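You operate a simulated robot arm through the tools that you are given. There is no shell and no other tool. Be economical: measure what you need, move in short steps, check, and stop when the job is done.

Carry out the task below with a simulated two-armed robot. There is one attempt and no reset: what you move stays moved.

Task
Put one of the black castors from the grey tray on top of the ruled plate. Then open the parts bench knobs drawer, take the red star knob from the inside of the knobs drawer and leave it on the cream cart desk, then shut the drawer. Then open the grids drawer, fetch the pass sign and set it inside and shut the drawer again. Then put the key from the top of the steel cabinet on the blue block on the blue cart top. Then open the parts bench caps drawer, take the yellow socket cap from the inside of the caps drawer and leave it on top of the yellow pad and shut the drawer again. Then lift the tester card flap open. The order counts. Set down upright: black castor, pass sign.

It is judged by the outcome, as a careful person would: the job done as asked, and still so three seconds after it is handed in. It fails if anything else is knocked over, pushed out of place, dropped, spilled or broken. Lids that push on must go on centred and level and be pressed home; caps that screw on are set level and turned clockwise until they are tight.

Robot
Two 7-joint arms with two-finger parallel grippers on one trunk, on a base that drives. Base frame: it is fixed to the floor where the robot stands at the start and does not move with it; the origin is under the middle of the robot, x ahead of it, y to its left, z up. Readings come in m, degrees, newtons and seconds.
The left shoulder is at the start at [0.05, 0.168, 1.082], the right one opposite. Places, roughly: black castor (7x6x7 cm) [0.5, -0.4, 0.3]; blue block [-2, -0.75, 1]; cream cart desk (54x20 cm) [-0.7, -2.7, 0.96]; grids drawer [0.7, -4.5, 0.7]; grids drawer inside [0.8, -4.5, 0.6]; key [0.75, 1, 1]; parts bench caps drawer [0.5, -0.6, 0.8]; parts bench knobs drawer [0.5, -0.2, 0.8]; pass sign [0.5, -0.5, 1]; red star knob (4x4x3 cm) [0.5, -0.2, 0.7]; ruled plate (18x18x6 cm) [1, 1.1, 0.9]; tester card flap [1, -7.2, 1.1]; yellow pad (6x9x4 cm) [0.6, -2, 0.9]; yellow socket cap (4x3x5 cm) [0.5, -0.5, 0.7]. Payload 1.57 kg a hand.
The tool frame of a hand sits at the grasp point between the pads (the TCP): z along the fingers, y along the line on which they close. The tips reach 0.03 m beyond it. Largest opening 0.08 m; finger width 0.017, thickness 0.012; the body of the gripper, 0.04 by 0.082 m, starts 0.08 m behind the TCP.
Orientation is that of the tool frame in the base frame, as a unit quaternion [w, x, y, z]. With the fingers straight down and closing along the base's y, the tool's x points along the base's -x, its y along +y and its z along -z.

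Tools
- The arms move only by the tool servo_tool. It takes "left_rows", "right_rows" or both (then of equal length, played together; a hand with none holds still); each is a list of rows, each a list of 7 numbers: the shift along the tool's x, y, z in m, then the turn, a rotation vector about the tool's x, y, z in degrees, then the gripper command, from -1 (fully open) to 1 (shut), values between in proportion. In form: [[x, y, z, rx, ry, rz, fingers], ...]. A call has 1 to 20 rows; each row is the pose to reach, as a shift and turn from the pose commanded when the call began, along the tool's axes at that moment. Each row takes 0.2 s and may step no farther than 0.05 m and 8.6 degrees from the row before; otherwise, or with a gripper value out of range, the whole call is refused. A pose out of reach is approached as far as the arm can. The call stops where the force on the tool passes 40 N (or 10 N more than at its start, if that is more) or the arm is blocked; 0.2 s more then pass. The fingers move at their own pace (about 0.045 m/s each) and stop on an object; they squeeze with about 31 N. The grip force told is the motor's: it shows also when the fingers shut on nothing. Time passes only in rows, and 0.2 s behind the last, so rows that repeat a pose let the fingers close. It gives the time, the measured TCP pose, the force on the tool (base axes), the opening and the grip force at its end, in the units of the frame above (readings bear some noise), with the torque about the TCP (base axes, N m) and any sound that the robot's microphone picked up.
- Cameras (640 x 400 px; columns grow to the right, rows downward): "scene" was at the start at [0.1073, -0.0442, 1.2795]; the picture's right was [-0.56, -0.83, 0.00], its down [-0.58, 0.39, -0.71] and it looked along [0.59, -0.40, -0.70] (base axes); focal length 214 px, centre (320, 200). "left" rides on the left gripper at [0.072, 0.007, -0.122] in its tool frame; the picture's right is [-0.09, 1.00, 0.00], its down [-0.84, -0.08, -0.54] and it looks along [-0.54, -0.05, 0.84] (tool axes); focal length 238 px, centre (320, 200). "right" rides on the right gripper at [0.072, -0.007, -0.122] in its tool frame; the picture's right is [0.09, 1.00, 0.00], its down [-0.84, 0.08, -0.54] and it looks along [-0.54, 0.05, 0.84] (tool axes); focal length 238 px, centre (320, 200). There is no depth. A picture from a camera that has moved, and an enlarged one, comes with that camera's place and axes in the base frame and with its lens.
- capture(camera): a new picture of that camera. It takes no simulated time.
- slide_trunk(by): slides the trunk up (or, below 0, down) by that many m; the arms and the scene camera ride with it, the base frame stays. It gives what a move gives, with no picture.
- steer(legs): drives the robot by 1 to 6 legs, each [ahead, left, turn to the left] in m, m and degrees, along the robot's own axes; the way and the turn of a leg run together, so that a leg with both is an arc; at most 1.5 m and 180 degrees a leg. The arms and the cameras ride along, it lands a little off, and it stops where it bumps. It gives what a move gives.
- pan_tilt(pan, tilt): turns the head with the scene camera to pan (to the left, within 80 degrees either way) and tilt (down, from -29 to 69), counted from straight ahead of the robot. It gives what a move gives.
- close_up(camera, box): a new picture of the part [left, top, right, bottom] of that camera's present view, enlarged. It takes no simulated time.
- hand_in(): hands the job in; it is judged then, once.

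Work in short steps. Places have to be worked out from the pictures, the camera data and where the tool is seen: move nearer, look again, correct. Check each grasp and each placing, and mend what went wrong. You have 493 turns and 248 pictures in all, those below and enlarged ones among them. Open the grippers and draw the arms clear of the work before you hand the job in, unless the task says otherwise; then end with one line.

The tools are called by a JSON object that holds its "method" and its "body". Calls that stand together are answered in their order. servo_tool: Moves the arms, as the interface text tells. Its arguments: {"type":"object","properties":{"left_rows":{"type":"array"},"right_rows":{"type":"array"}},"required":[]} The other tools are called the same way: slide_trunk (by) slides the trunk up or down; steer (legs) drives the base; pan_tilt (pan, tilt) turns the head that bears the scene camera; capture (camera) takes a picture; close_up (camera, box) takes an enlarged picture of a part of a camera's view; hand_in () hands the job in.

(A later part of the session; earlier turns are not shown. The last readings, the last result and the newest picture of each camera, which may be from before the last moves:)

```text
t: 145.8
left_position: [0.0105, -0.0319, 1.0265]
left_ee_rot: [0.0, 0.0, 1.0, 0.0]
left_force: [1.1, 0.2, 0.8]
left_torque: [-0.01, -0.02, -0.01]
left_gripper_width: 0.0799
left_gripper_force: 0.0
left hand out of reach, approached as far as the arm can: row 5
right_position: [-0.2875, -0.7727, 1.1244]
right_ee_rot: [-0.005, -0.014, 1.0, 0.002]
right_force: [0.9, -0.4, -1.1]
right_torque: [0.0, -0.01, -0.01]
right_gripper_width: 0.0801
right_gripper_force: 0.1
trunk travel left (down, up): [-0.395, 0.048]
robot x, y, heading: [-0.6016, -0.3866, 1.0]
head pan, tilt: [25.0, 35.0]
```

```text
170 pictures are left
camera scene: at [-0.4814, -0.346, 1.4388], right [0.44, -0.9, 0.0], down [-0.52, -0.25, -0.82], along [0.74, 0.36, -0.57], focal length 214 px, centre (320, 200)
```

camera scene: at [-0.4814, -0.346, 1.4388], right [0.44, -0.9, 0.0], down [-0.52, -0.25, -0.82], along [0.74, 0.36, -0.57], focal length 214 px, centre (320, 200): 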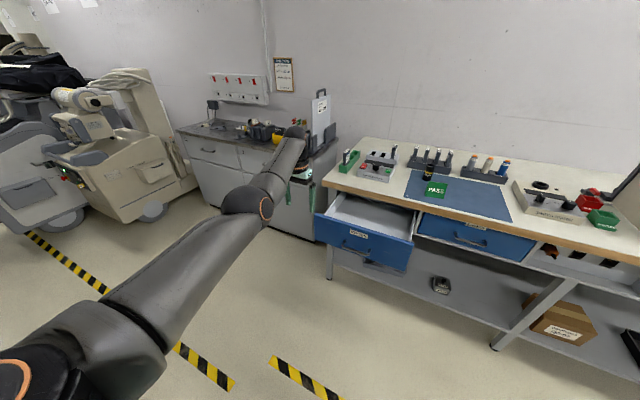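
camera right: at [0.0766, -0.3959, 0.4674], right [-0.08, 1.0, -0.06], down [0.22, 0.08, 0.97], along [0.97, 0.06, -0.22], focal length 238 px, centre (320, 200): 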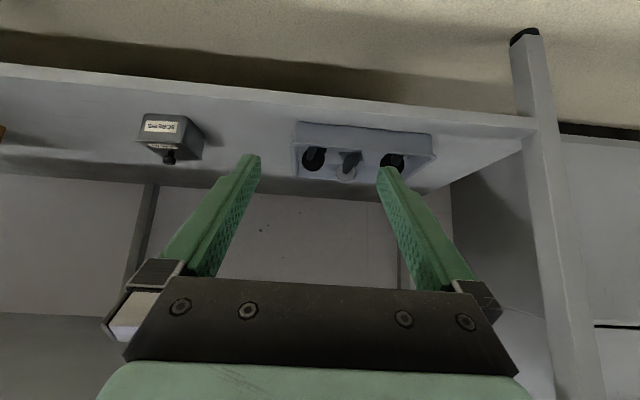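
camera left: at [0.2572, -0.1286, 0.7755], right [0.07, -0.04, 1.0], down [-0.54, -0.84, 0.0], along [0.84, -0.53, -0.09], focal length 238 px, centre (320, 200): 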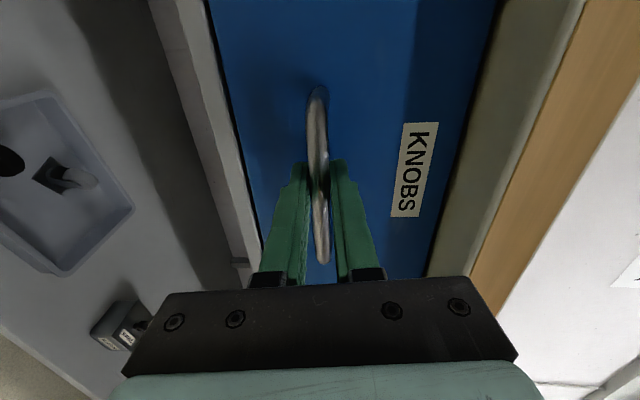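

Hand vertical again with good extension. I drive so that the left hand is over the open drawer and look down with it.

{"method": "steer", "body": {"legs": [[0.17, -0.17, 0]]}}

{"method": "capture", "body": {"camera": "left"}}

{"method": "capture", "body": {"camera": "scene"}}

```text
t: 148.0
left_position: [0.1862, -0.1942, 1.0259]
left_ee_rot: [0.001, -0.002, 1.0, 0.002]
left_force: [0.5, -0.3, -0.3]
left_torque: [0.07, 0.04, -0.03]
left_gripper_width: 0.08
left_gripper_force: 0.0
right_position: [-0.1111, -0.9382, 1.1253]
right_ee_rot: [-0.005, -0.016, 1.0, 0.001]
right_force: [-0.2, -1.0, 0.1]
right_torque: [-0.01, 0.03, 0.02]
right_gripper_width: 0.0802
right_gripper_force: 0.0
trunk travel left (down, up): [-0.395, 0.048]
robot x, y, heading: [-0.4205, -0.5526, 1.5]
head pan, tilt: [25.0, 35.0]
```

```text
169 pictures are left
camera left: at [0.1123, -0.1882, 1.1467], right [0.09, 1.0, 0.0], down [0.84, -0.08, 0.54], along [0.54, -0.05, -0.84], focal length 238 px, centre (320, 200)
```

left: 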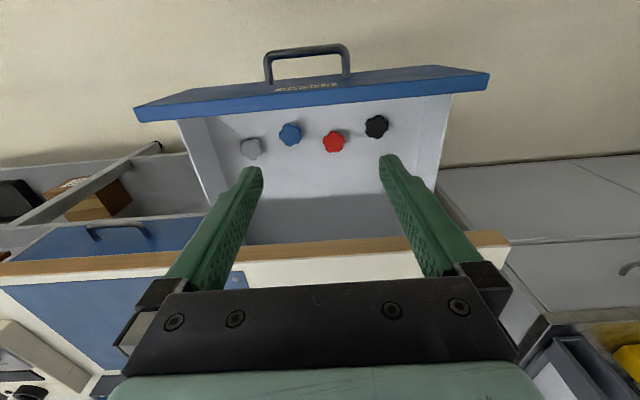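

```text
168 pictures are left
camera scene: at [-0.3055, -0.5118, 1.4387], right [0.44, -0.9, 0.0], down [-0.51, -0.25, -0.82], along [0.73, 0.36, -0.57], focal length 214 px, centre (320, 200)
```

scene: 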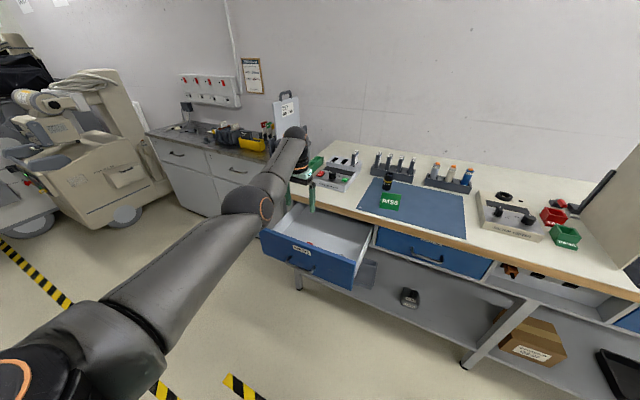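

Four knobs seen: grey, blue, red, black; red at ≈[0.265, -0.177]. The left elbow would foul the drawer corner when lowered, so I use the right hand (elbow-out posture). I raise the left hand and shift the robot left, then look with the right camera.

{"method": "servo_tool", "body": {"left_rows": [[0.02, 0, -0.04, 0, 0, 0, -1], [0.04, 0, -0.08, 0, 0, 0, -1], [0.06, 0, -0.12, 0, 0, 0, -1], [0.08, 0, -0.16, 0, 0, 0, -1], [0.1, 0, -0.2, 0, 0, 0, -1]]}}

{"method": "steer", "body": {"legs": [[0, 0.76, 0]]}}

{"method": "capture", "body": {"camera": "scene"}}

```text
t: 149.2
left_position: [0.0833, -0.1917, 1.225]
left_ee_rot: [0.001, -0.001, 1.0, 0.001]
left_force: [-0.1, -0.2, 0.2]
left_torque: [-0.01, -0.05, 0.02]
left_gripper_width: 0.0801
left_gripper_force: 0.1
right_position: [-0.1112, -0.9381, 1.1242]
right_ee_rot: [-0.004, -0.016, 1.0, 0.002]
right_force: [-0.2, -0.4, 1.2]
right_torque: [-0.02, 0.01, -0.02]
right_gripper_width: 0.0799
right_gripper_force: 0.0
trunk travel left (down, up): [-0.395, 0.048]
robot x, y, heading: [-0.4223, -0.5509, 1.5]
head pan, tilt: [25.0, 35.0]
```

```text
t: 156.3
left_position: [0.0703, 0.5738, 1.226]
left_ee_rot: [0.001, 0.001, 1.0, 0.0]
left_force: [0.4, 0.2, 0.7]
left_torque: [0.03, -0.03, 0.03]
left_gripper_width: 0.08
left_gripper_force: 0.1
right_position: [-0.1288, -0.171, 1.1245]
right_ee_rot: [-0.005, -0.012, 1.0, 0.002]
right_force: [-0.2, 0.3, -0.4]
right_torque: [-0.02, 0.0, 0.02]
right_gripper_width: 0.0799
right_gripper_force: 0.1
trunk travel left (down, up): [-0.395, 0.048]
robot x, y, heading: [-0.437, 0.2155, 0.9]
head pan, tilt: [25.0, 35.0]
```

```text
167 pictures are left
camera scene: at [-0.3218, 0.2562, 1.4388], right [0.44, -0.9, 0.0], down [-0.52, -0.25, -0.82], along [0.74, 0.36, -0.57], focal length 214 px, centre (320, 200)
```

scene: 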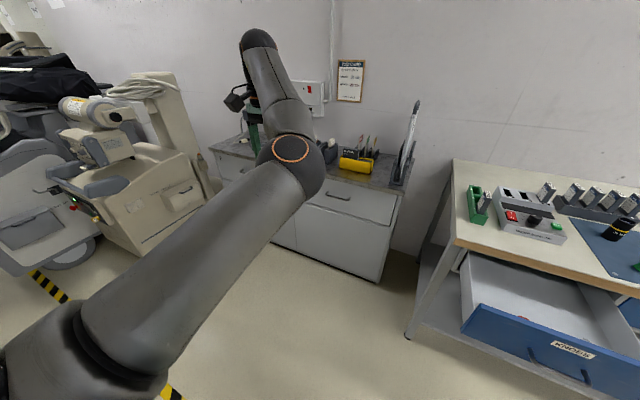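

To avoid the camera hitting the drawer front (knob only ~9 cm behind it) I yaw the right hand 90° so it closes along x, and reach it forward.

{"method": "servo_tool", "body": {"right_rows": [[-0.015, 0, 0, 0, 0, -8, -1], [-0.03, 0, 0, 0, 0, -16, -1], [-0.045, 0, 0, 0, 0, -24, -1], [-0.06, 0, 0, 0, 0, -32, -1], [-0.075, 0, 0, 0, 0, -40, -1], [-0.09, 0, 0, 0, 0, -48, -1], [-0.105, 0, 0, 0, 0, -56, -1], [-0.12, 0, 0, 0, 0, -64, -1], [-0.135, 0, 0, 0, 0, -72, -1], [-0.15, 0, 0, 0, 0, -80, -1], [-0.15, 0, 0, 0, 0, -88, -1]]}}

{"method": "steer", "body": {"legs": [[0.22, 0, 0]]}}

{"method": "capture", "body": {"camera": "right"}}

```text
t: 158.7
left_position: [0.0692, 0.5743, 1.2244]
left_ee_rot: [0.001, 0.001, 1.0, 0.0]
left_force: [0.5, 0.2, 0.3]
left_torque: [-0.03, 0.01, 0.02]
left_gripper_width: 0.0802
left_gripper_force: 0.1
right_position: [-0.1815, 0.0727, 1.0768]
right_ee_rot: [-0.001, -0.688, 0.725, -0.006]
right_force: [-0.6, -0.6, 0.9]
right_torque: [0.02, 0.0, 0.04]
right_gripper_width: 0.0798
right_gripper_force: 0.1
right hand out of reach, approached as far as the arm can: row 3, 4, 5, 6, 7, 8, 9, 10, 11
trunk travel left (down, up): [-0.395, 0.048]
robot x, y, heading: [-0.4448, 0.2133, 1.0]
head pan, tilt: [25.0, 35.0]
```

```text
t: 160.4
left_position: [0.2916, 0.5817, 1.2267]
left_ee_rot: [0.001, -0.001, 1.0, 0.0]
left_force: [0.3, 0.7, -0.7]
left_torque: [0.01, 0.01, 0.02]
left_gripper_width: 0.08
left_gripper_force: 0.2
right_position: [0.0411, 0.0774, 1.0775]
right_ee_rot: [-0.001, -0.69, 0.724, -0.007]
right_force: [0.6, -0.1, -0.4]
right_torque: [-0.01, 0.01, -0.01]
right_gripper_width: 0.0801
right_gripper_force: 0.1
trunk travel left (down, up): [-0.395, 0.048]
robot x, y, heading: [-0.2185, 0.2237, 1.4]
head pan, tilt: [25.0, 35.0]
```

```text
166 pictures are left
camera right: at [0.0444, 0.0068, 1.2], right [-1.0, -0.04, -0.01], down [-0.04, 0.85, 0.53], along [-0.02, 0.53, -0.85], focal length 238 px, centre (320, 200)
```

right: 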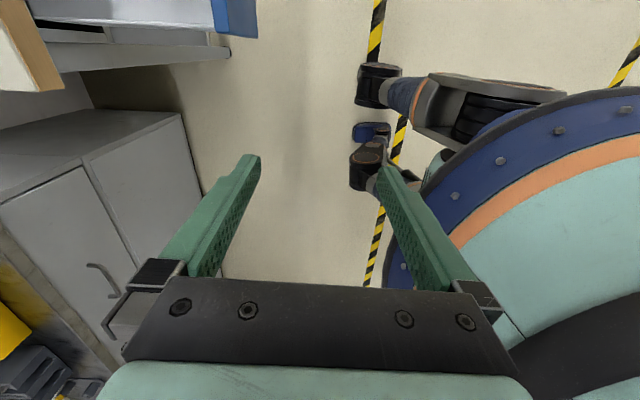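

The high posture limits reach. I back off and test reach lower down (relative to the shoulder) in free space: lower to z≈0.92 and extend.

{"method": "steer", "body": {"legs": [[-0.3, 0, 0]]}}

{"method": "servo_tool", "body": {"right_rows": [[0, 0, 0.04, 0, 0, 0, -1], [0, 0, 0.08, 0, 0, 0, -1], [0, 0, 0.12, 0, 0, 0, -1], [0, 0, 0.16, 0, 0, 0, -1], [0, -0.04, 0.16, 0, 0, 0, -1], [0, -0.08, 0.16, 0, 0, 0, -1], [0, -0.12, 0.16, 0, 0, 0, -1], [0, -0.16, 0.16, 0, 0, 0, -1], [0, -0.2, 0.16, 0, 0, 0, -1]]}}

```text
t: 162.4
left_position: [-0.0053, 0.5741, 1.2253]
left_ee_rot: [0.001, -0.003, 1.0, 0.001]
left_force: [-0.7, 0.5, 0.7]
left_torque: [0.0, 0.0, 0.01]
left_gripper_width: 0.08
left_gripper_force: 0.1
right_position: [-0.2553, 0.0704, 1.0776]
right_ee_rot: [0.0, -0.69, 0.724, -0.008]
right_force: [0.2, -1.3, 0.2]
right_torque: [-0.01, 0.0, -0.02]
right_gripper_width: 0.0801
right_gripper_force: 0.1
trunk travel left (down, up): [-0.395, 0.048]
robot x, y, heading: [-0.515, 0.2129, 1.2]
head pan, tilt: [25.0, 35.0]
```

```text
t: 164.4
left_position: [-0.0054, 0.5745, 1.2248]
left_ee_rot: [0.001, -0.003, 1.0, -0.001]
left_force: [-0.4, 0.2, -0.1]
left_torque: [0.03, 0.03, -0.03]
left_gripper_width: 0.0803
left_gripper_force: 0.1
right_position: [-0.2076, 0.0573, 0.9238]
right_ee_rot: [0.002, -0.688, 0.726, -0.008]
right_force: [-0.6, 0.2, -0.2]
right_torque: [0.02, -0.03, -0.01]
right_gripper_width: 0.0799
right_gripper_force: 0.0
right hand out of reach, approached as far as the arm can: row 4, 5, 6, 7, 8, 9
trunk travel left (down, up): [-0.395, 0.048]
robot x, y, heading: [-0.5118, 0.2107, 1.3]
head pan, tilt: [25.0, 35.0]
```

The elbow-out posture can't reach far enough vertically. I test the left arm instead: lowering it by the arm (trunk high) in free space to see where its elbow goes.

{"method": "servo_tool", "body": {"left_rows": [[0, 0, 0.05, 0, 0, 0, -1], [0, 0, 0.1, 0, 0, 0, -1], [0, 0, 0.15, 0, 0, 0, -1], [0, 0, 0.2, 0, 0, 0, -1], [0, 0, 0.25, 0, 0, 0, -1], [0, 0, 0.3, 0, 0, 0, -1], [0, 0, 0.35, 0, 0, 0, -1], [0, 0, 0.4, 0, 0, 0, -1], [0, 0, 0.45, 0, 0, 0, -1], [0, 0, 0.5, 0, 0, 0, -1]]}}

{"method": "capture", "body": {"camera": "scene"}}

```text
t: 166.6
left_position: [0.0014, 0.5724, 0.7231]
left_ee_rot: [0.001, -0.003, 1.0, 0.0]
left_force: [-0.3, 0.2, -0.5]
left_torque: [0.0, 0.02, 0.0]
left_gripper_width: 0.0801
left_gripper_force: 0.1
right_position: [-0.2091, 0.0561, 0.9258]
right_ee_rot: [0.001, -0.688, 0.726, -0.009]
right_force: [0.0, -0.4, -0.6]
right_torque: [0.01, -0.05, 0.0]
right_gripper_width: 0.0799
right_gripper_force: 0.1
trunk travel left (down, up): [-0.395, 0.048]
robot x, y, heading: [-0.5101, 0.2112, 1.4]
head pan, tilt: [25.0, 35.0]
```

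```text
165 pictures are left
camera scene: at [-0.3944, 0.2549, 1.4387], right [0.44, -0.9, 0.0], down [-0.51, -0.26, -0.82], along [0.73, 0.36, -0.57], focal length 214 px, centre (320, 200)
```

scene: 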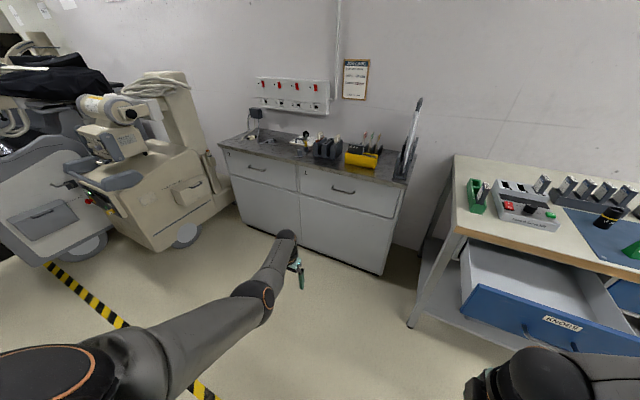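

The left reaches vertical at rel [0.51, 0.36, z 0.72] with elbow high (~1.06) – good. I yaw it 90° so it closes along x.

{"method": "servo_tool", "body": {"left_rows": [[0, 0, 0, 0, 0, 8, -1], [0, 0, 0, 0, 0, 16, -1], [0, 0, 0, 0, 0, 24, -1], [0, 0, 0, 0, 0, 32, -1], [0, 0, 0, 0, 0, 40, -1], [0, 0, 0, 0, 0, 48, -1], [0, 0, 0, 0, 0, 56, -1], [0, 0, 0, 0, 0, 64, -1], [0, 0, 0, 0, 0, 72, -1], [0, 0, 0, 0, 0, 80, -1], [0, 0, 0, 0, 0, 88, -1]]}}

```text
t: 169.0
left_position: [-0.0051, 0.5742, 0.7248]
left_ee_rot: [0.001, 0.694, 0.72, 0.001]
left_force: [1.5, -1.1, 0.5]
left_torque: [-0.02, 0.03, -0.02]
left_gripper_width: 0.0801
left_gripper_force: 0.1
right_position: [-0.2079, 0.0564, 0.9236]
right_ee_rot: [0.001, -0.689, 0.725, -0.008]
right_force: [0.2, 0.0, 0.6]
right_torque: [0.02, 0.01, 0.0]
right_gripper_width: 0.08
right_gripper_force: 0.0
trunk travel left (down, up): [-0.395, 0.048]
robot x, y, heading: [-0.5122, 0.2153, 1.4]
head pan, tilt: [25.0, 35.0]
```

Works. I raise it, and drive so it hovers over the red knob.

{"method": "servo_tool", "body": {"left_rows": [[0, 0, -0.05, 0, 0, 0, -1], [0, 0, -0.1, 0, 0, 0, -1], [0, 0, -0.15, 0, 0, 0, -1], [0, 0, -0.2, 0, 0, 0, -1], [0, 0, -0.24, 0, 0, 0, -1]]}}

{"method": "steer", "body": {"legs": [[0, -0.745, -1], [0.24, 0, 0]]}}

{"method": "capture", "body": {"camera": "left"}}

```text
t: 170.2
left_position: [-0.008, 0.5765, 0.9664]
left_ee_rot: [0.0, 0.693, 0.721, 0.001]
left_force: [0.0, 1.0, -0.4]
left_torque: [-0.02, 0.0, 0.0]
left_gripper_width: 0.0801
left_gripper_force: 0.0
right_position: [-0.2086, 0.0578, 0.9246]
right_ee_rot: [0.001, -0.688, 0.726, -0.009]
right_force: [0.3, 1.0, 0.5]
right_torque: [-0.04, 0.01, 0.0]
right_gripper_width: 0.0799
right_gripper_force: 0.0
trunk travel left (down, up): [-0.395, 0.048]
robot x, y, heading: [-0.5151, 0.2098, 1.3]
head pan, tilt: [25.0, 35.0]
```

```text
t: 178.6
left_position: [0.2493, -0.1644, 0.9646]
left_ee_rot: [0.0, 0.693, 0.721, 0.0]
left_force: [0.8, -0.3, -0.2]
left_torque: [-0.01, 0.02, 0.02]
left_gripper_width: 0.08
left_gripper_force: 0.1
right_position: [0.0468, -0.6843, 0.9242]
right_ee_rot: [0.001, -0.688, 0.726, -0.009]
right_force: [-0.1, 1.0, 0.1]
right_torque: [0.01, 0.0, 0.01]
right_gripper_width: 0.0803
right_gripper_force: 0.1
trunk travel left (down, up): [-0.395, 0.048]
robot x, y, heading: [-0.257, -0.5263, 1.3]
head pan, tilt: [25.0, 35.0]
```

```text
164 pictures are left
camera left: at [0.2537, -0.0916, 1.0857], right [1.0, -0.06, 0.0], down [-0.05, -0.84, 0.54], along [-0.03, -0.54, -0.84], focal length 238 px, centre (320, 200)
```

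left: 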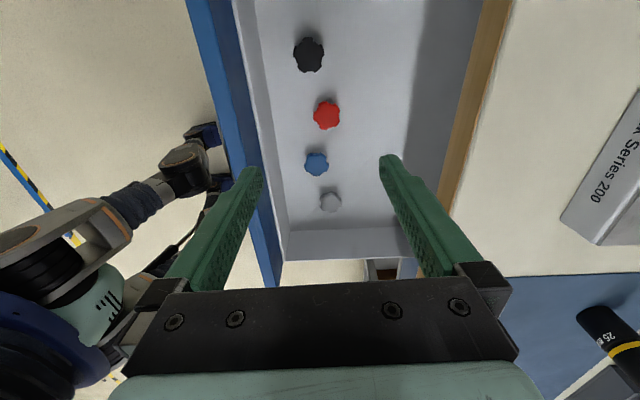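

Clear view; red knob at ≈[0.260, -0.181]. I align and lower to z≈0.79, narrower opening, then look again.

{"method": "servo_tool", "body": {"left_rows": [[-0.017, 0.011, 0.03, 0, 0, 0, -0.6], [-0.017, 0.011, 0.07, 0, 0, 0, -0.6], [-0.017, 0.011, 0.11, 0, 0, 0, -0.6], [-0.017, 0.011, 0.15, 0, 0, 0, -0.6], [-0.017, 0.011, 0.175, 0, 0, 0, -0.6]]}}

{"method": "capture", "body": {"camera": "left"}}

```text
t: 179.8
left_position: [0.2656, -0.182, 0.7903]
left_ee_rot: [0.001, 0.694, 0.72, 0.0]
left_force: [0.0, 0.1, -1.1]
left_torque: [-0.01, 0.01, 0.0]
left_gripper_width: 0.0639
left_gripper_force: 0.0
right_position: [0.0479, -0.6846, 0.9241]
right_ee_rot: [0.002, -0.688, 0.726, -0.008]
right_force: [1.3, -0.5, 0.4]
right_torque: [0.01, -0.03, -0.03]
right_gripper_width: 0.08
right_gripper_force: 0.0
trunk travel left (down, up): [-0.395, 0.048]
robot x, y, heading: [-0.2615, -0.5266, 1.5]
head pan, tilt: [25.0, 35.0]
```

```text
163 pictures are left
camera left: at [0.2669, -0.1073, 0.9119], right [1.0, -0.06, 0.0], down [-0.05, -0.84, 0.54], along [-0.03, -0.54, -0.84], focal length 238 px, centre (320, 200)
```

left: 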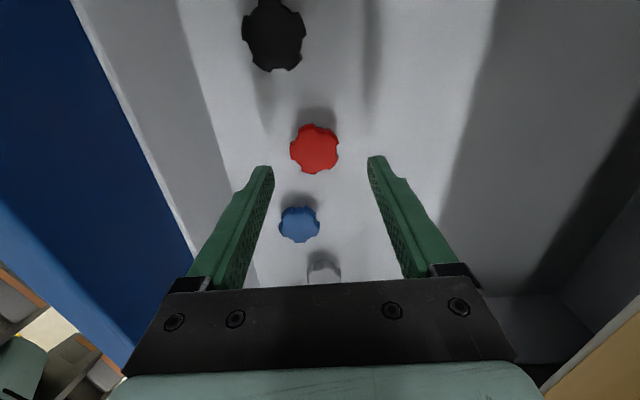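

Triangulated knob top ≈[0.259, -0.175, 0.73]. Align and lower to TCP z≈0.740.

{"method": "servo_tool", "body": {"left_rows": [[0.006, -0.006, 0.02, 0, 0, 0, -0.6], [0.006, -0.006, 0.04, 0, 0, 0, -0.6], [0.006, -0.006, 0.05, 0, 0, 0, -0.6]]}}

{"method": "capture", "body": {"camera": "left"}}

```text
t: 180.6
left_position: [0.2566, -0.1753, 0.7467]
left_ee_rot: [0.004, 0.694, 0.72, 0.005]
left_force: [-0.2, 1.1, 29.2]
left_torque: [-0.07, 1.18, -0.01]
left_gripper_width: 0.0642
left_gripper_force: 0.1
right_position: [0.0448, -0.6867, 0.9263]
right_ee_rot: [0.003, -0.688, 0.726, -0.008]
right_force: [-0.5, -0.3, 0.1]
right_torque: [0.0, 0.01, -0.01]
right_gripper_width: 0.0798
right_gripper_force: 0.0
trunk travel left (down, up): [-0.395, 0.048]
robot x, y, heading: [-0.2583, -0.5274, 1.3]
head pan, tilt: [25.0, 35.0]
```

```text
162 pictures are left
camera left: at [0.2592, -0.1027, 0.8675], right [1.0, -0.05, 0.01], down [-0.05, -0.84, 0.54], along [-0.02, -0.54, -0.84], focal length 238 px, centre (320, 200)
```

left: 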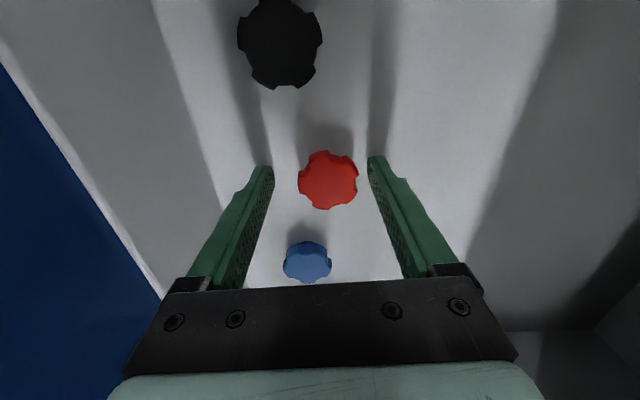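

Light floor contact (floor ≈0.716). Raise 5 mm and close on the knob.

{"method": "servo_tool", "body": {"left_rows": [[0, 0.002, -0.005, 0, 0, 0, -0.6], [0, 0.002, -0.005, 0, 0, 0, 1], [0, 0.002, -0.005, 0, 0, 0, 1], [0, 0.002, -0.005, 0, 0, 0, 1], [0, 0.002, -0.005, 0, 0, 0, 1], [0, 0.002, -0.005, 0, 0, 0, 1]]}}

{"method": "servo_tool", "body": {"left_rows": [[0, 0, -0.03, 0, 0, 0, 1], [0, 0, -0.07, 0, 0, 0, 1], [0, 0, -0.11, 0, 0, 0, 1], [0, 0, -0.15, 0, 0, 0, 1], [0, 0, -0.2, 0, 0, 0, 1]]}}

{"method": "capture", "body": {"camera": "left"}}

```text
t: 182.0
left_position: [0.2547, -0.1761, 0.7464]
left_ee_rot: [0.0, 0.694, 0.72, 0.001]
left_force: [-1.9, 2.2, 13.3]
left_torque: [-0.01, 0.3, -0.07]
left_gripper_width: 0.0348
left_gripper_force: 30.8
right_position: [0.0454, -0.6848, 0.9236]
right_ee_rot: [0.001, -0.688, 0.726, -0.008]
right_force: [-0.3, -0.1, 0.0]
right_torque: [-0.02, -0.02, 0.0]
right_gripper_width: 0.0799
right_gripper_force: 0.1
trunk travel left (down, up): [-0.395, 0.048]
robot x, y, heading: [-0.2564, -0.5217, 1.6]
head pan, tilt: [25.0, 35.0]
```

```text
t: 183.2
left_position: [0.2551, -0.1779, 0.9464]
left_ee_rot: [0.0, 0.694, 0.72, 0.0]
left_force: [-0.3, -0.2, 0.0]
left_torque: [-0.01, -0.02, 0.0]
left_gripper_width: 0.0352
left_gripper_force: 31.0
right_position: [0.0463, -0.6835, 0.9247]
right_ee_rot: [0.001, -0.688, 0.725, -0.008]
right_force: [-0.2, -0.8, -0.1]
right_torque: [-0.02, 0.01, 0.01]
right_gripper_width: 0.0798
right_gripper_force: 0.0
trunk travel left (down, up): [-0.395, 0.048]
robot x, y, heading: [-0.2541, -0.5288, 1.3]
head pan, tilt: [25.0, 35.0]
```

```text
161 pictures are left
camera left: at [0.2574, -0.1048, 1.0667], right [1.0, -0.06, 0.0], down [-0.05, -0.84, 0.54], along [-0.03, -0.54, -0.84], focal length 238 px, centre (320, 200)
```

left: 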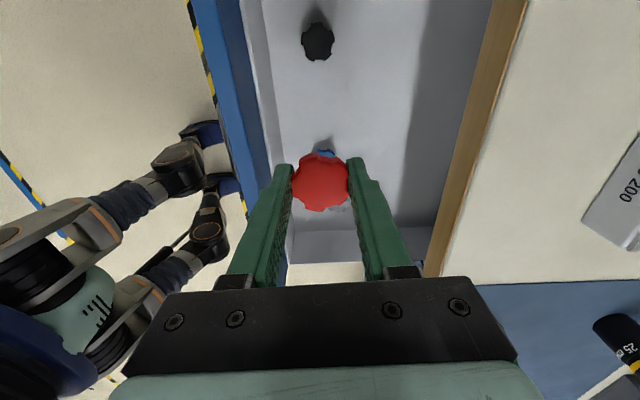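

Red knob is held. I raise the hand, back off and look toward the cream cart to the right.

{"method": "servo_tool", "body": {"left_rows": [[0, 0, -0.05, 0, 0, 0, 1], [0, 0, -0.1, 0, 0, 0, 1], [0, 0, -0.15, 0, 0, 0, 1], [0, 0, -0.2, 0, 0, 0, 1]]}}

{"method": "steer", "body": {"legs": [[-0.4, 0, 0]]}}

{"method": "pan_tilt", "body": {"pan": -75, "tilt": 25}}

{"method": "capture", "body": {"camera": "scene"}}

```text
t: 184.2
left_position: [0.2539, -0.1792, 1.1436]
left_ee_rot: [0.0, 0.693, 0.72, 0.0]
left_force: [-0.2, -0.1, -1.3]
left_torque: [0.04, 0.0, 0.0]
left_gripper_width: 0.0349
left_gripper_force: 30.8
right_position: [0.0483, -0.6847, 0.9239]
right_ee_rot: [0.001, -0.688, 0.726, -0.007]
right_force: [0.0, 0.0, -0.1]
right_torque: [-0.02, 0.02, 0.02]
right_gripper_width: 0.0797
right_gripper_force: 0.1
trunk travel left (down, up): [-0.395, 0.048]
robot x, y, heading: [-0.2548, -0.527, 1.2]
head pan, tilt: [25.0, 35.0]
```

```text
t: 186.7
left_position: [-0.1579, -0.1823, 1.1445]
left_ee_rot: [0.001, 0.689, 0.725, 0.0]
left_force: [0.3, 0.3, 0.3]
left_torque: [0.0, -0.02, 0.03]
left_gripper_width: 0.0348
left_gripper_force: 31.2
right_position: [-0.3579, -0.6915, 0.9241]
right_ee_rot: [0.001, -0.693, 0.721, -0.008]
right_force: [0.3, -0.3, 0.4]
right_torque: [0.03, 0.01, -0.01]
right_gripper_width: 0.0799
right_gripper_force: 0.0
trunk travel left (down, up): [-0.395, 0.048]
robot x, y, heading: [-0.6639, -0.5416, 1.9]
head pan, tilt: [25.0, 35.0]
```

```text
t: 188.5
left_position: [-0.1576, -0.1824, 1.145]
left_ee_rot: [0.001, 0.689, 0.725, 0.001]
left_force: [0.9, -0.2, -1.0]
left_torque: [-0.01, 0.05, 0.01]
left_gripper_width: 0.0348
left_gripper_force: 30.6
right_position: [-0.357, -0.6917, 0.9237]
right_ee_rot: [0.002, -0.693, 0.721, -0.008]
right_force: [-0.6, -0.1, 0.1]
right_torque: [0.01, -0.03, 0.01]
right_gripper_width: 0.0802
right_gripper_force: 0.2
trunk travel left (down, up): [-0.395, 0.048]
robot x, y, heading: [-0.6641, -0.5396, 1.7]
head pan, tilt: [-75.0, 25.0]
```

```text
160 pictures are left
camera scene: at [-0.5976, -0.6247, 1.4545], right [-0.96, -0.29, 0.0], down [-0.12, 0.4, -0.91], along [0.27, -0.87, -0.42], focal length 214 px, centre (320, 200)
```

scene: 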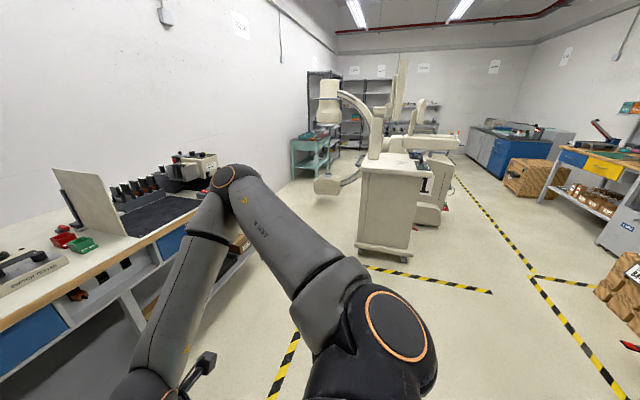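

{"method": "close_up", "body": {"camera": "scene", "box": [300, 60, 480, 270]}}

```text
1.90 times, centred on (390, 165) of scene
camera zoom: at [-0.5976, -0.6247, 1.4545], right [-0.96, -0.29, 0.0], down [-0.12, 0.4, -0.91], along [0.27, -0.87, -0.42], focal length 408 px, centre (187, 267)
```

zoom: 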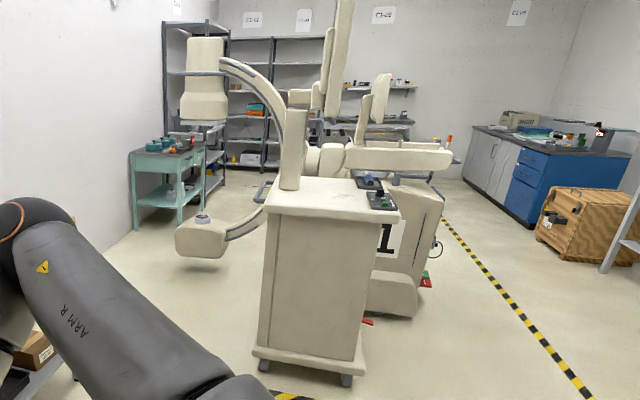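

The desk's near edge is about y≈-2.35, x -0.4…-0.95, with controls on its right part; left part is free. I turn to face it and approach to ~0.5 m short.

{"method": "steer", "body": {"legs": [[0, 0, -91], [0.95, -0.3, 0]]}}

{"method": "pan_tilt", "body": {"pan": 10, "tilt": 35}}

{"method": "capture", "body": {"camera": "scene"}}

```text
t: 197.7
left_position: [-0.6091, -2.0399, 1.1437]
left_ee_rot: [0.001, 1.0, 0.013, 0.0]
left_force: [0.8, 0.7, 0.4]
left_torque: [0.0, 0.05, 0.0]
left_gripper_width: 0.0347
left_gripper_force: 30.9
right_position: [-1.1122, -1.8257, 0.9241]
right_ee_rot: [-0.005, 0.032, 0.999, -0.007]
right_force: [-0.4, -0.5, -0.4]
right_torque: [-0.02, 0.03, -0.03]
right_gripper_width: 0.0799
right_gripper_force: 0.1
trunk travel left (down, up): [-0.395, 0.048]
robot x, y, heading: [-0.9514, -1.5203, -89.0]
head pan, tilt: [-75.0, 25.0]
```

```text
t: 199.2
left_position: [-0.6072, -2.0396, 1.1443]
left_ee_rot: [0.0, 1.0, 0.013, -0.001]
left_force: [-0.6, -0.9, -0.2]
left_torque: [0.04, 0.0, 0.01]
left_gripper_width: 0.0348
left_gripper_force: 31.1
right_position: [-1.1114, -1.8255, 0.9232]
right_ee_rot: [-0.004, 0.032, 0.999, -0.007]
right_force: [-0.2, 0.0, 0.3]
right_torque: [-0.02, 0.03, -0.01]
right_gripper_width: 0.0803
right_gripper_force: 0.0
trunk travel left (down, up): [-0.395, 0.048]
robot x, y, heading: [-0.9541, -1.523, -89.5]
head pan, tilt: [10.0, 35.0]
```

```text
158 pictures are left
camera scene: at [-0.9353, -1.6482, 1.4388], right [-0.98, -0.18, 0.0], down [-0.11, 0.56, -0.82], along [0.15, -0.81, -0.57], focal length 214 px, centre (320, 200)
```

scene: 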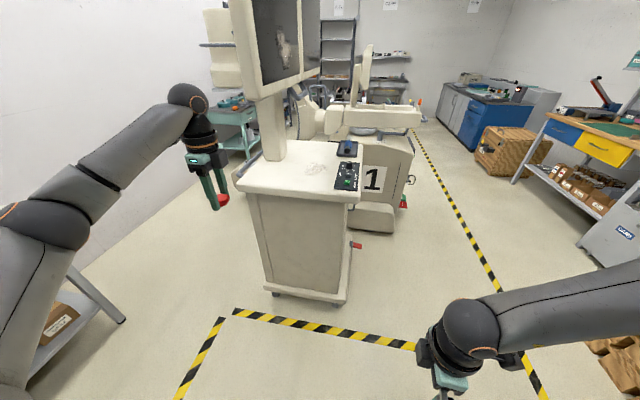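

{"method": "close_up", "body": {"camera": "scene", "box": [220, 100, 400, 220]}}

```text
3.33 times, centred on (310, 160) of scene
camera zoom: at [-0.9353, -1.6482, 1.4388], right [-0.98, -0.18, 0.0], down [-0.11, 0.56, -0.82], along [0.15, -0.81, -0.57], focal length 715 px, centre (353, 333)
```

zoom: 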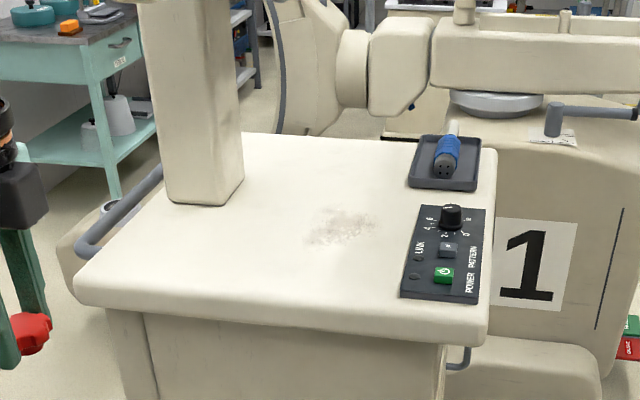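

Free spot around [-0.72, -2.52]. I lower the hand a bit (to pass under the tilted monitor), shift right and go forward part way, then look.

{"method": "servo_tool", "body": {"left_rows": [[0, 0, 0.04, 0, 0, 0, 1], [0, 0, 0.08, 0, 0, 0, 1], [0, 0, 0.1, 0, 0, 0, 1]]}}

{"method": "steer", "body": {"legs": [[0, -0.11, 0], [0.28, 0, 0]]}}

{"method": "capture", "body": {"camera": "left"}}

{"method": "capture", "body": {"camera": "scene"}}

```text
t: 200.0
left_position: [-0.6078, -2.0383, 1.0452]
left_ee_rot: [0.002, 1.0, 0.013, -0.001]
left_force: [0.1, 0.4, -0.2]
left_torque: [0.0, 0.0, 0.02]
left_gripper_width: 0.0349
left_gripper_force: 31.2
right_position: [-1.1122, -1.8256, 0.9229]
right_ee_rot: [-0.006, 0.032, 0.999, -0.006]
right_force: [0.2, -1.5, 0.0]
right_torque: [0.0, -0.02, 0.0]
right_gripper_width: 0.0798
right_gripper_force: 0.1
trunk travel left (down, up): [-0.395, 0.048]
robot x, y, heading: [-0.9521, -1.5214, -89.2]
head pan, tilt: [10.0, 35.0]
```

```text
t: 203.2
left_position: [-0.707, -2.312, 1.045]
left_ee_rot: [-0.001, 1.0, 0.018, 0.0]
left_force: [1.0, 0.2, -0.9]
left_torque: [0.0, 0.0, 0.0]
left_gripper_width: 0.0348
left_gripper_force: 30.7
right_position: [-1.2148, -2.1039, 0.9244]
right_ee_rot: [-0.005, 0.028, 1.0, -0.007]
right_force: [0.3, -0.1, -0.5]
right_torque: [0.02, -0.04, 0.0]
right_gripper_width: 0.0799
right_gripper_force: 0.1
trunk travel left (down, up): [-0.395, 0.048]
robot x, y, heading: [-1.0602, -1.7969, -89.0]
head pan, tilt: [10.0, 35.0]
```

```text
156 pictures are left
camera left: at [-0.6364, -2.3145, 1.1655], right [-0.06, -1.0, 0.0], down [-0.84, 0.05, 0.54], along [-0.54, 0.03, -0.84], focal length 238 px, centre (320, 200)
```

left: 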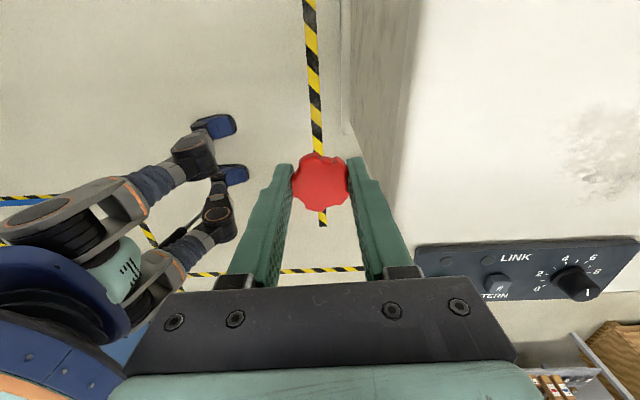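

```text
155 pictures are left
camera scene: at [-1.0397, -1.9255, 1.4387], right [-0.98, -0.19, 0.0], down [-0.11, 0.56, -0.82], along [0.16, -0.8, -0.57], focal length 214 px, centre (320, 200)
```

scene: 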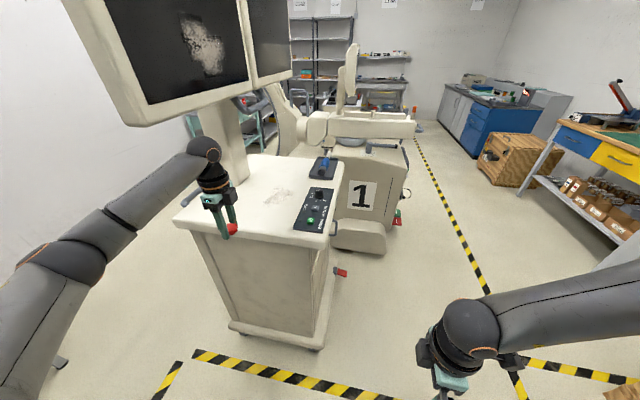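

The monitor's lower edge is at z≈1.34; I lower the hand 3 cm and move to ≈[-0.745, -2.50].

{"method": "servo_tool", "body": {"left_rows": [[0, 0, 0.02, 0, 0, 0, 1], [0, 0, 0.03, 0, 0, 0, 1]]}}

{"method": "steer", "body": {"legs": [[0, -0.038, 0], [0.185, 0, 0]]}}

{"method": "capture", "body": {"camera": "left"}}

{"method": "capture", "body": {"camera": "scene"}}

```text
t: 203.8
left_position: [-0.7056, -2.3104, 1.015]
left_ee_rot: [0.001, 1.0, 0.018, 0.0]
left_force: [-0.4, 0.0, -0.1]
left_torque: [0.04, -0.02, -0.03]
left_gripper_width: 0.0349
left_gripper_force: 31.0
right_position: [-1.2148, -2.1035, 0.9239]
right_ee_rot: [-0.005, 0.027, 1.0, -0.007]
right_force: [0.3, -0.2, -0.1]
right_torque: [-0.02, -0.06, -0.03]
right_gripper_width: 0.0801
right_gripper_force: 0.0
trunk travel left (down, up): [-0.395, 0.048]
robot x, y, heading: [-1.0574, -1.7974, -88.8]
head pan, tilt: [10.0, 35.0]
```

```text
t: 206.0
left_position: [-0.7422, -2.5016, 1.0148]
left_ee_rot: [0.0, 1.0, 0.017, 0.001]
left_force: [-0.2, 0.0, -0.2]
left_torque: [0.01, 0.03, 0.01]
left_gripper_width: 0.0348
left_gripper_force: 31.1
right_position: [-1.2474, -2.2945, 0.9236]
right_ee_rot: [-0.005, 0.029, 1.0, -0.007]
right_force: [0.1, -0.5, 0.3]
right_torque: [0.02, 0.02, 0.03]
right_gripper_width: 0.0801
right_gripper_force: 0.1
trunk travel left (down, up): [-0.395, 0.048]
robot x, y, heading: [-1.0891, -1.9898, -88.8]
head pan, tilt: [10.0, 35.0]
```

```text
154 pictures are left
camera left: at [-0.6696, -2.5044, 1.1356], right [-0.06, -1.0, 0.0], down [-0.84, 0.05, 0.54], along [-0.54, 0.03, -0.84], focal length 238 px, centre (320, 200)
```

left: 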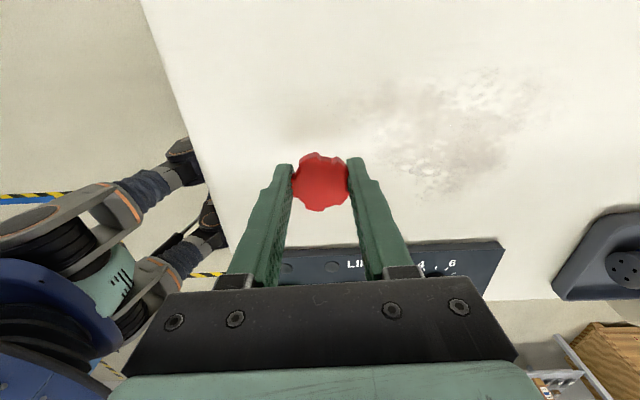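

```text
153 pictures are left
camera scene: at [-1.0729, -2.1156, 1.4387], right [-0.98, -0.19, 0.0], down [-0.11, 0.56, -0.82], along [0.16, -0.8, -0.57], focal length 214 px, centre (320, 200)
```

scene: 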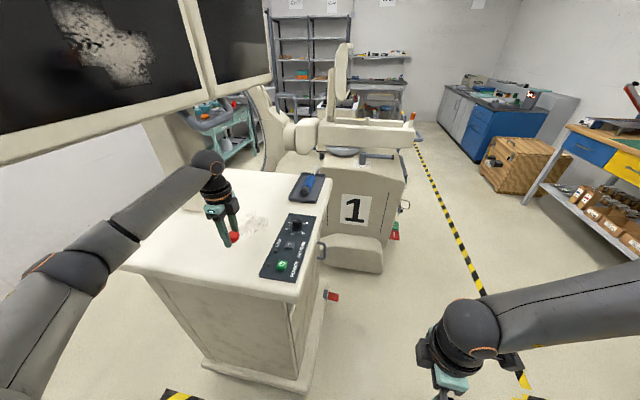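

Good spot between post and control panel. Lower gently to contact.

{"method": "servo_tool", "body": {"left_rows": [[0, 0, 0.006, 0, 0, 0, 1], [0, 0, 0.012, 0, 0, 0, 1], [0, 0, 0.017, 0, 0, 0, 1]]}}

{"method": "capture", "body": {"camera": "left"}}

```text
t: 206.8
left_position: [-0.7401, -2.5007, 0.9986]
left_ee_rot: [0.002, 1.0, 0.017, 0.0]
left_force: [0.2, -0.2, -1.1]
left_torque: [0.0, -0.02, -0.01]
left_gripper_width: 0.0348
left_gripper_force: 31.7
right_position: [-1.2477, -2.2922, 0.9237]
right_ee_rot: [-0.004, 0.029, 1.0, -0.007]
right_force: [0.3, 0.3, 0.3]
right_torque: [0.02, 0.0, 0.01]
right_gripper_width: 0.0799
right_gripper_force: 0.0
trunk travel left (down, up): [-0.395, 0.048]
robot x, y, heading: [-1.0897, -1.9878, -88.8]
head pan, tilt: [10.0, 35.0]
```

```text
152 pictures are left
camera left: at [-0.6695, -2.5053, 1.1192], right [-0.06, -1.0, 0.0], down [-0.84, 0.05, 0.54], along [-0.54, 0.03, -0.84], focal length 238 px, centre (320, 200)
```

left: 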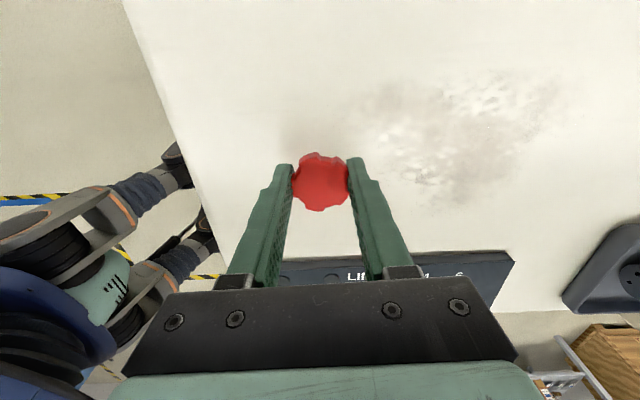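

{"method": "servo_tool", "body": {"left_rows": [[0, 0, 0.004, 0, 0, 0, 1], [0, 0, 0.008, 0, 0, 0, 1], [0, 0, 0.012, 0, 0, 0, 1]]}}

```text
t: 207.6
left_position: [-0.74, -2.5005, 0.9859]
left_ee_rot: [0.001, 1.0, 0.016, 0.0]
left_force: [0.1, 0.1, 0.0]
left_torque: [0.01, 0.03, -0.04]
left_gripper_width: 0.0347
left_gripper_force: 31.3
right_position: [-1.2484, -2.2943, 0.9253]
right_ee_rot: [-0.004, 0.029, 1.0, -0.007]
right_force: [0.5, 0.1, -0.5]
right_torque: [-0.01, 0.01, 0.0]
right_gripper_width: 0.0803
right_gripper_force: 0.1
trunk travel left (down, up): [-0.395, 0.048]
robot x, y, heading: [-1.0915, -1.9925, -88.9]
head pan, tilt: [10.0, 35.0]
```

{"method": "servo_tool", "body": {"left_rows": [[0, 0, 0.003, 0, 0, 0, 1], [0, 0, 0.006, 0, 0, 0, 1], [0, 0, 0.009, 0, 0, 0, 1], [0, 0, 0.012, 0, 0, 0, 1]]}}

```text
t: 208.6
left_position: [-0.741, -2.501, 0.9801]
left_ee_rot: [0.007, 1.0, 0.018, 0.002]
left_force: [6.7, -0.3, 32.6]
left_torque: [0.82, -0.1, -0.24]
left_gripper_width: 0.0348
left_gripper_force: 30.8
right_position: [-1.2485, -2.2917, 0.9255]
right_ee_rot: [-0.005, 0.028, 1.0, -0.009]
right_force: [0.0, -0.6, 0.9]
right_torque: [0.01, -0.03, -0.03]
right_gripper_width: 0.08
right_gripper_force: 0.1
trunk travel left (down, up): [-0.395, 0.048]
robot x, y, heading: [-1.0901, -1.9891, -88.8]
head pan, tilt: [10.0, 35.0]
```

Contact. Lift 4 mm of pressure, open and retreat straight up.

{"method": "servo_tool", "body": {"left_rows": [[0, 0, -0.005, 0, 0, 0, 1], [0, 0, -0.005, 0, 0, 0, -0.3], [0, 0, -0.005, 0, 0, 0, -0.6], [0, 0, -0.005, 0, 0, 0, -0.6], [0, 0, -0.03, 0, 0, 0, -0.6], [0, 0, -0.06, 0, 0, 0, -0.6]]}}

{"method": "capture", "body": {"camera": "left"}}

```text
t: 210.0
left_position: [-0.7426, -2.4979, 1.0343]
left_ee_rot: [-0.001, 1.0, 0.016, 0.001]
left_force: [-0.6, 0.5, -0.3]
left_torque: [0.03, 0.03, 0.05]
left_gripper_width: 0.064
left_gripper_force: 0.0
right_position: [-1.2477, -2.2933, 0.9239]
right_ee_rot: [-0.004, 0.028, 1.0, -0.006]
right_force: [-0.1, -0.5, 0.0]
right_torque: [0.04, -0.01, 0.04]
right_gripper_width: 0.0801
right_gripper_force: 0.0
trunk travel left (down, up): [-0.395, 0.048]
robot x, y, heading: [-1.0921, -1.9872, -89.2]
head pan, tilt: [10.0, 35.0]
```

```text
151 pictures are left
camera left: at [-0.6708, -2.5025, 1.1558], right [-0.06, -1.0, 0.0], down [-0.84, 0.05, 0.54], along [-0.54, 0.03, -0.84], focal length 238 px, centre (320, 200)
```

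left: 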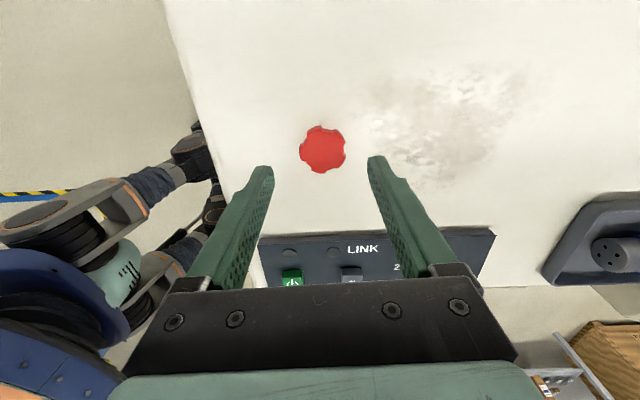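

The knob rests on the desk. I reverse out, turn back to face the bench and return to the drawer; meanwhile I tip the hand forward (horizontal, vertical closing) for pushing.

{"method": "steer", "body": {"legs": [[-0.65, 0, 0], [0, 0, 89], [0.4, 0.95, 0]]}}

{"method": "servo_tool", "body": {"left_rows": [[0, 0, 0, -8, 0, 0, 1], [0, 0, 0, -16, 0, 0, 1], [0, 0, 0, -24, 0, 0, 1], [0, 0, 0, -32, 0, 0, 1], [0, 0, 0, -40, 0, 0, 1], [0, 0, 0, -48, 0, 0, 1], [0, 0, 0, -56, 0, 0, 1], [0, 0, 0, -64, 0, 0, 1], [0, 0, 0, -72, 0, 0, 1], [0, 0, 0, -78, 0, 0, 1]]}}

{"method": "pan_tilt", "body": {"pan": 20, "tilt": 40}}

{"method": "capture", "body": {"camera": "scene"}}

```text
t: 225.3
left_position: [-0.0365, -0.1908, 1.0354]
left_ee_rot: [0.001, 0.743, 0.669, 0.0]
left_force: [-0.1, 0.6, 0.1]
left_torque: [0.01, 0.02, -0.01]
left_gripper_width: 0.0639
left_gripper_force: 0.0
right_position: [-0.3101, -0.664, 0.9247]
right_ee_rot: [0.001, -0.635, 0.773, -0.009]
right_force: [-0.7, 0.9, -0.3]
right_torque: [0.02, -0.03, 0.0]
right_gripper_width: 0.0801
right_gripper_force: 0.0
trunk travel left (down, up): [-0.395, 0.048]
robot x, y, heading: [-0.5905, -0.4667, -6.8]
head pan, tilt: [10.0, 35.0]
```

```text
t: 227.5
left_position: [-0.0369, -0.1906, 1.0361]
left_ee_rot: [0.469, 0.577, 0.519, 0.422]
left_force: [0.4, 0.2, -0.2]
left_torque: [0.0, 0.03, 0.0]
left_gripper_width: 0.0002
left_gripper_force: 21.1
right_position: [-0.3114, -0.6627, 0.924]
right_ee_rot: [0.001, -0.635, 0.772, -0.008]
right_force: [0.0, -0.1, -0.7]
right_torque: [-0.03, -0.02, -0.01]
right_gripper_width: 0.0797
right_gripper_force: 0.0
trunk travel left (down, up): [-0.395, 0.048]
robot x, y, heading: [-0.5925, -0.4659, -6.8]
head pan, tilt: [10.0, 35.0]
```

```text
t: 228.2
left_position: [-0.0359, -0.1921, 1.0355]
left_ee_rot: [0.467, 0.578, 0.52, 0.421]
left_force: [0.9, -0.2, -0.3]
left_torque: [-0.01, -0.03, -0.03]
left_gripper_width: 0.0
left_gripper_force: 21.1
right_position: [-0.3112, -0.6637, 0.9242]
right_ee_rot: [0.002, -0.635, 0.773, -0.008]
right_force: [0.8, 0.3, 0.1]
right_torque: [0.0, 0.0, 0.04]
right_gripper_width: 0.0799
right_gripper_force: 0.1
trunk travel left (down, up): [-0.395, 0.048]
robot x, y, heading: [-0.5918, -0.467, -6.9]
head pan, tilt: [20.0, 40.0]
```

```text
150 pictures are left
camera scene: at [-0.4681, -0.4494, 1.4312], right [0.23, -0.97, 0.0], down [-0.63, -0.15, -0.77], along [0.75, 0.17, -0.64], focal length 214 px, centre (320, 200)
```

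scene: 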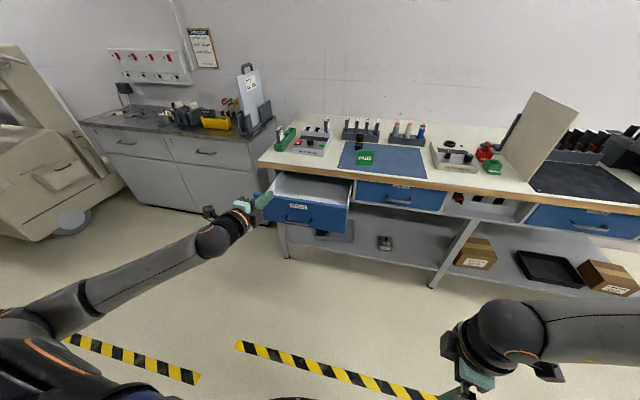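

I correct heading by +7°, lower the trunk to put the fingertips at ≈0.80 (above the handle), and line up with the drawer front centre.

{"method": "steer", "body": {"legs": [[-0.02, 0, 7], [0, -0.07, 0]]}}

{"method": "slide_trunk", "body": {"by": -0.23}}

{"method": "capture", "body": {"camera": "left"}}

```text
t: 230.1
left_position: [-0.0936, -0.1929, 1.0363]
left_ee_rot: [0.441, 0.544, 0.554, 0.45]
left_force: [0.0, -0.5, 0.0]
left_torque: [0.03, 0.01, 0.03]
left_gripper_width: 0.0
left_gripper_force: 21.1
right_position: [-0.3074, -0.6958, 0.924]
right_ee_rot: [0.001, -0.682, 0.731, -0.008]
right_force: [0.4, -0.5, -0.9]
right_torque: [0.02, 0.01, 0.04]
right_gripper_width: 0.08
right_gripper_force: 0.0
trunk travel left (down, up): [-0.395, 0.048]
robot x, y, heading: [-0.609, -0.5331, 0.2]
head pan, tilt: [20.0, 40.0]
```

```text
t: 232.5
left_position: [-0.0943, -0.1922, 0.8064]
left_ee_rot: [0.441, 0.543, 0.555, 0.45]
left_force: [0.0, 0.2, -1.1]
left_torque: [-0.02, 0.01, -0.02]
left_gripper_width: 0.0
left_gripper_force: 21.5
right_position: [-0.3081, -0.6969, 0.6936]
right_ee_rot: [0.002, -0.681, 0.732, -0.008]
right_force: [0.5, 0.3, 0.5]
right_torque: [-0.02, 0.01, -0.02]
right_gripper_width: 0.0801
right_gripper_force: 0.0
trunk travel left (down, up): [-0.165, 0.278]
robot x, y, heading: [-0.609, -0.5302, 0.4]
head pan, tilt: [20.0, 40.0]
```

```text
149 pictures are left
camera left: at [-0.2142, -0.1224, 0.8363], right [0.21, -0.09, 0.97], down [-0.53, -0.85, 0.04], along [0.82, -0.52, -0.22], focal length 238 px, centre (320, 200)
```

left: 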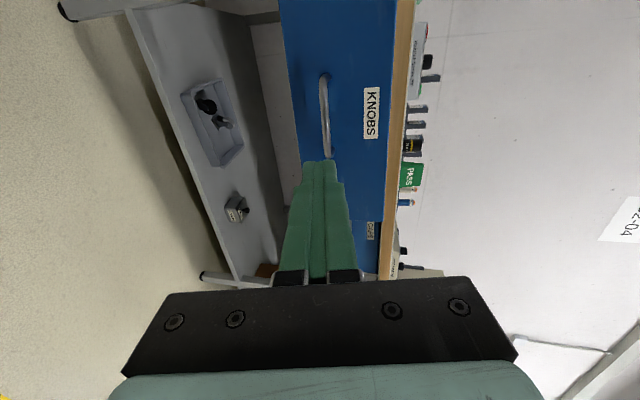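

Drive forward: first to contact, then push shut.

{"method": "steer", "body": {"legs": [[0.2, 0, 0]]}}

{"method": "capture", "body": {"camera": "left"}}

```text
t: 234.1
left_position: [0.103, -0.1923, 0.8058]
left_ee_rot: [0.441, 0.544, 0.554, 0.451]
left_force: [0.9, -0.3, -0.6]
left_torque: [-0.01, -0.02, 0.01]
left_gripper_width: 0.0
left_gripper_force: 21.0
right_position: [-0.1105, -0.6955, 0.6947]
right_ee_rot: [0.001, -0.681, 0.732, -0.008]
right_force: [0.3, 0.4, -0.3]
right_torque: [-0.01, -0.01, -0.02]
right_gripper_width: 0.0802
right_gripper_force: 0.1
trunk travel left (down, up): [-0.165, 0.278]
robot x, y, heading: [-0.4118, -0.5341, 0.1]
head pan, tilt: [20.0, 40.0]
```

```text
148 pictures are left
camera left: at [-0.0167, -0.1219, 0.8362], right [0.21, -0.09, 0.97], down [-0.53, -0.85, 0.04], along [0.82, -0.52, -0.22], focal length 238 px, centre (320, 200)
```

left: 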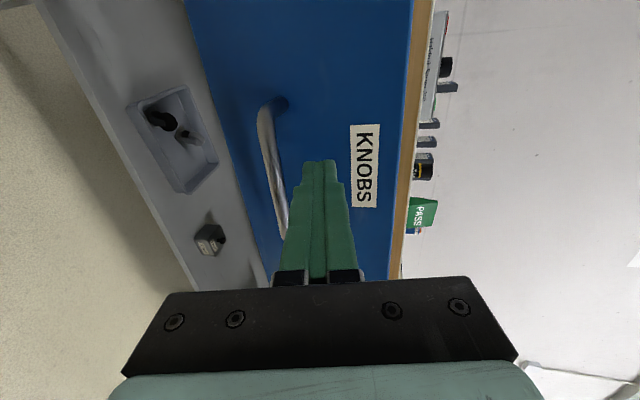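

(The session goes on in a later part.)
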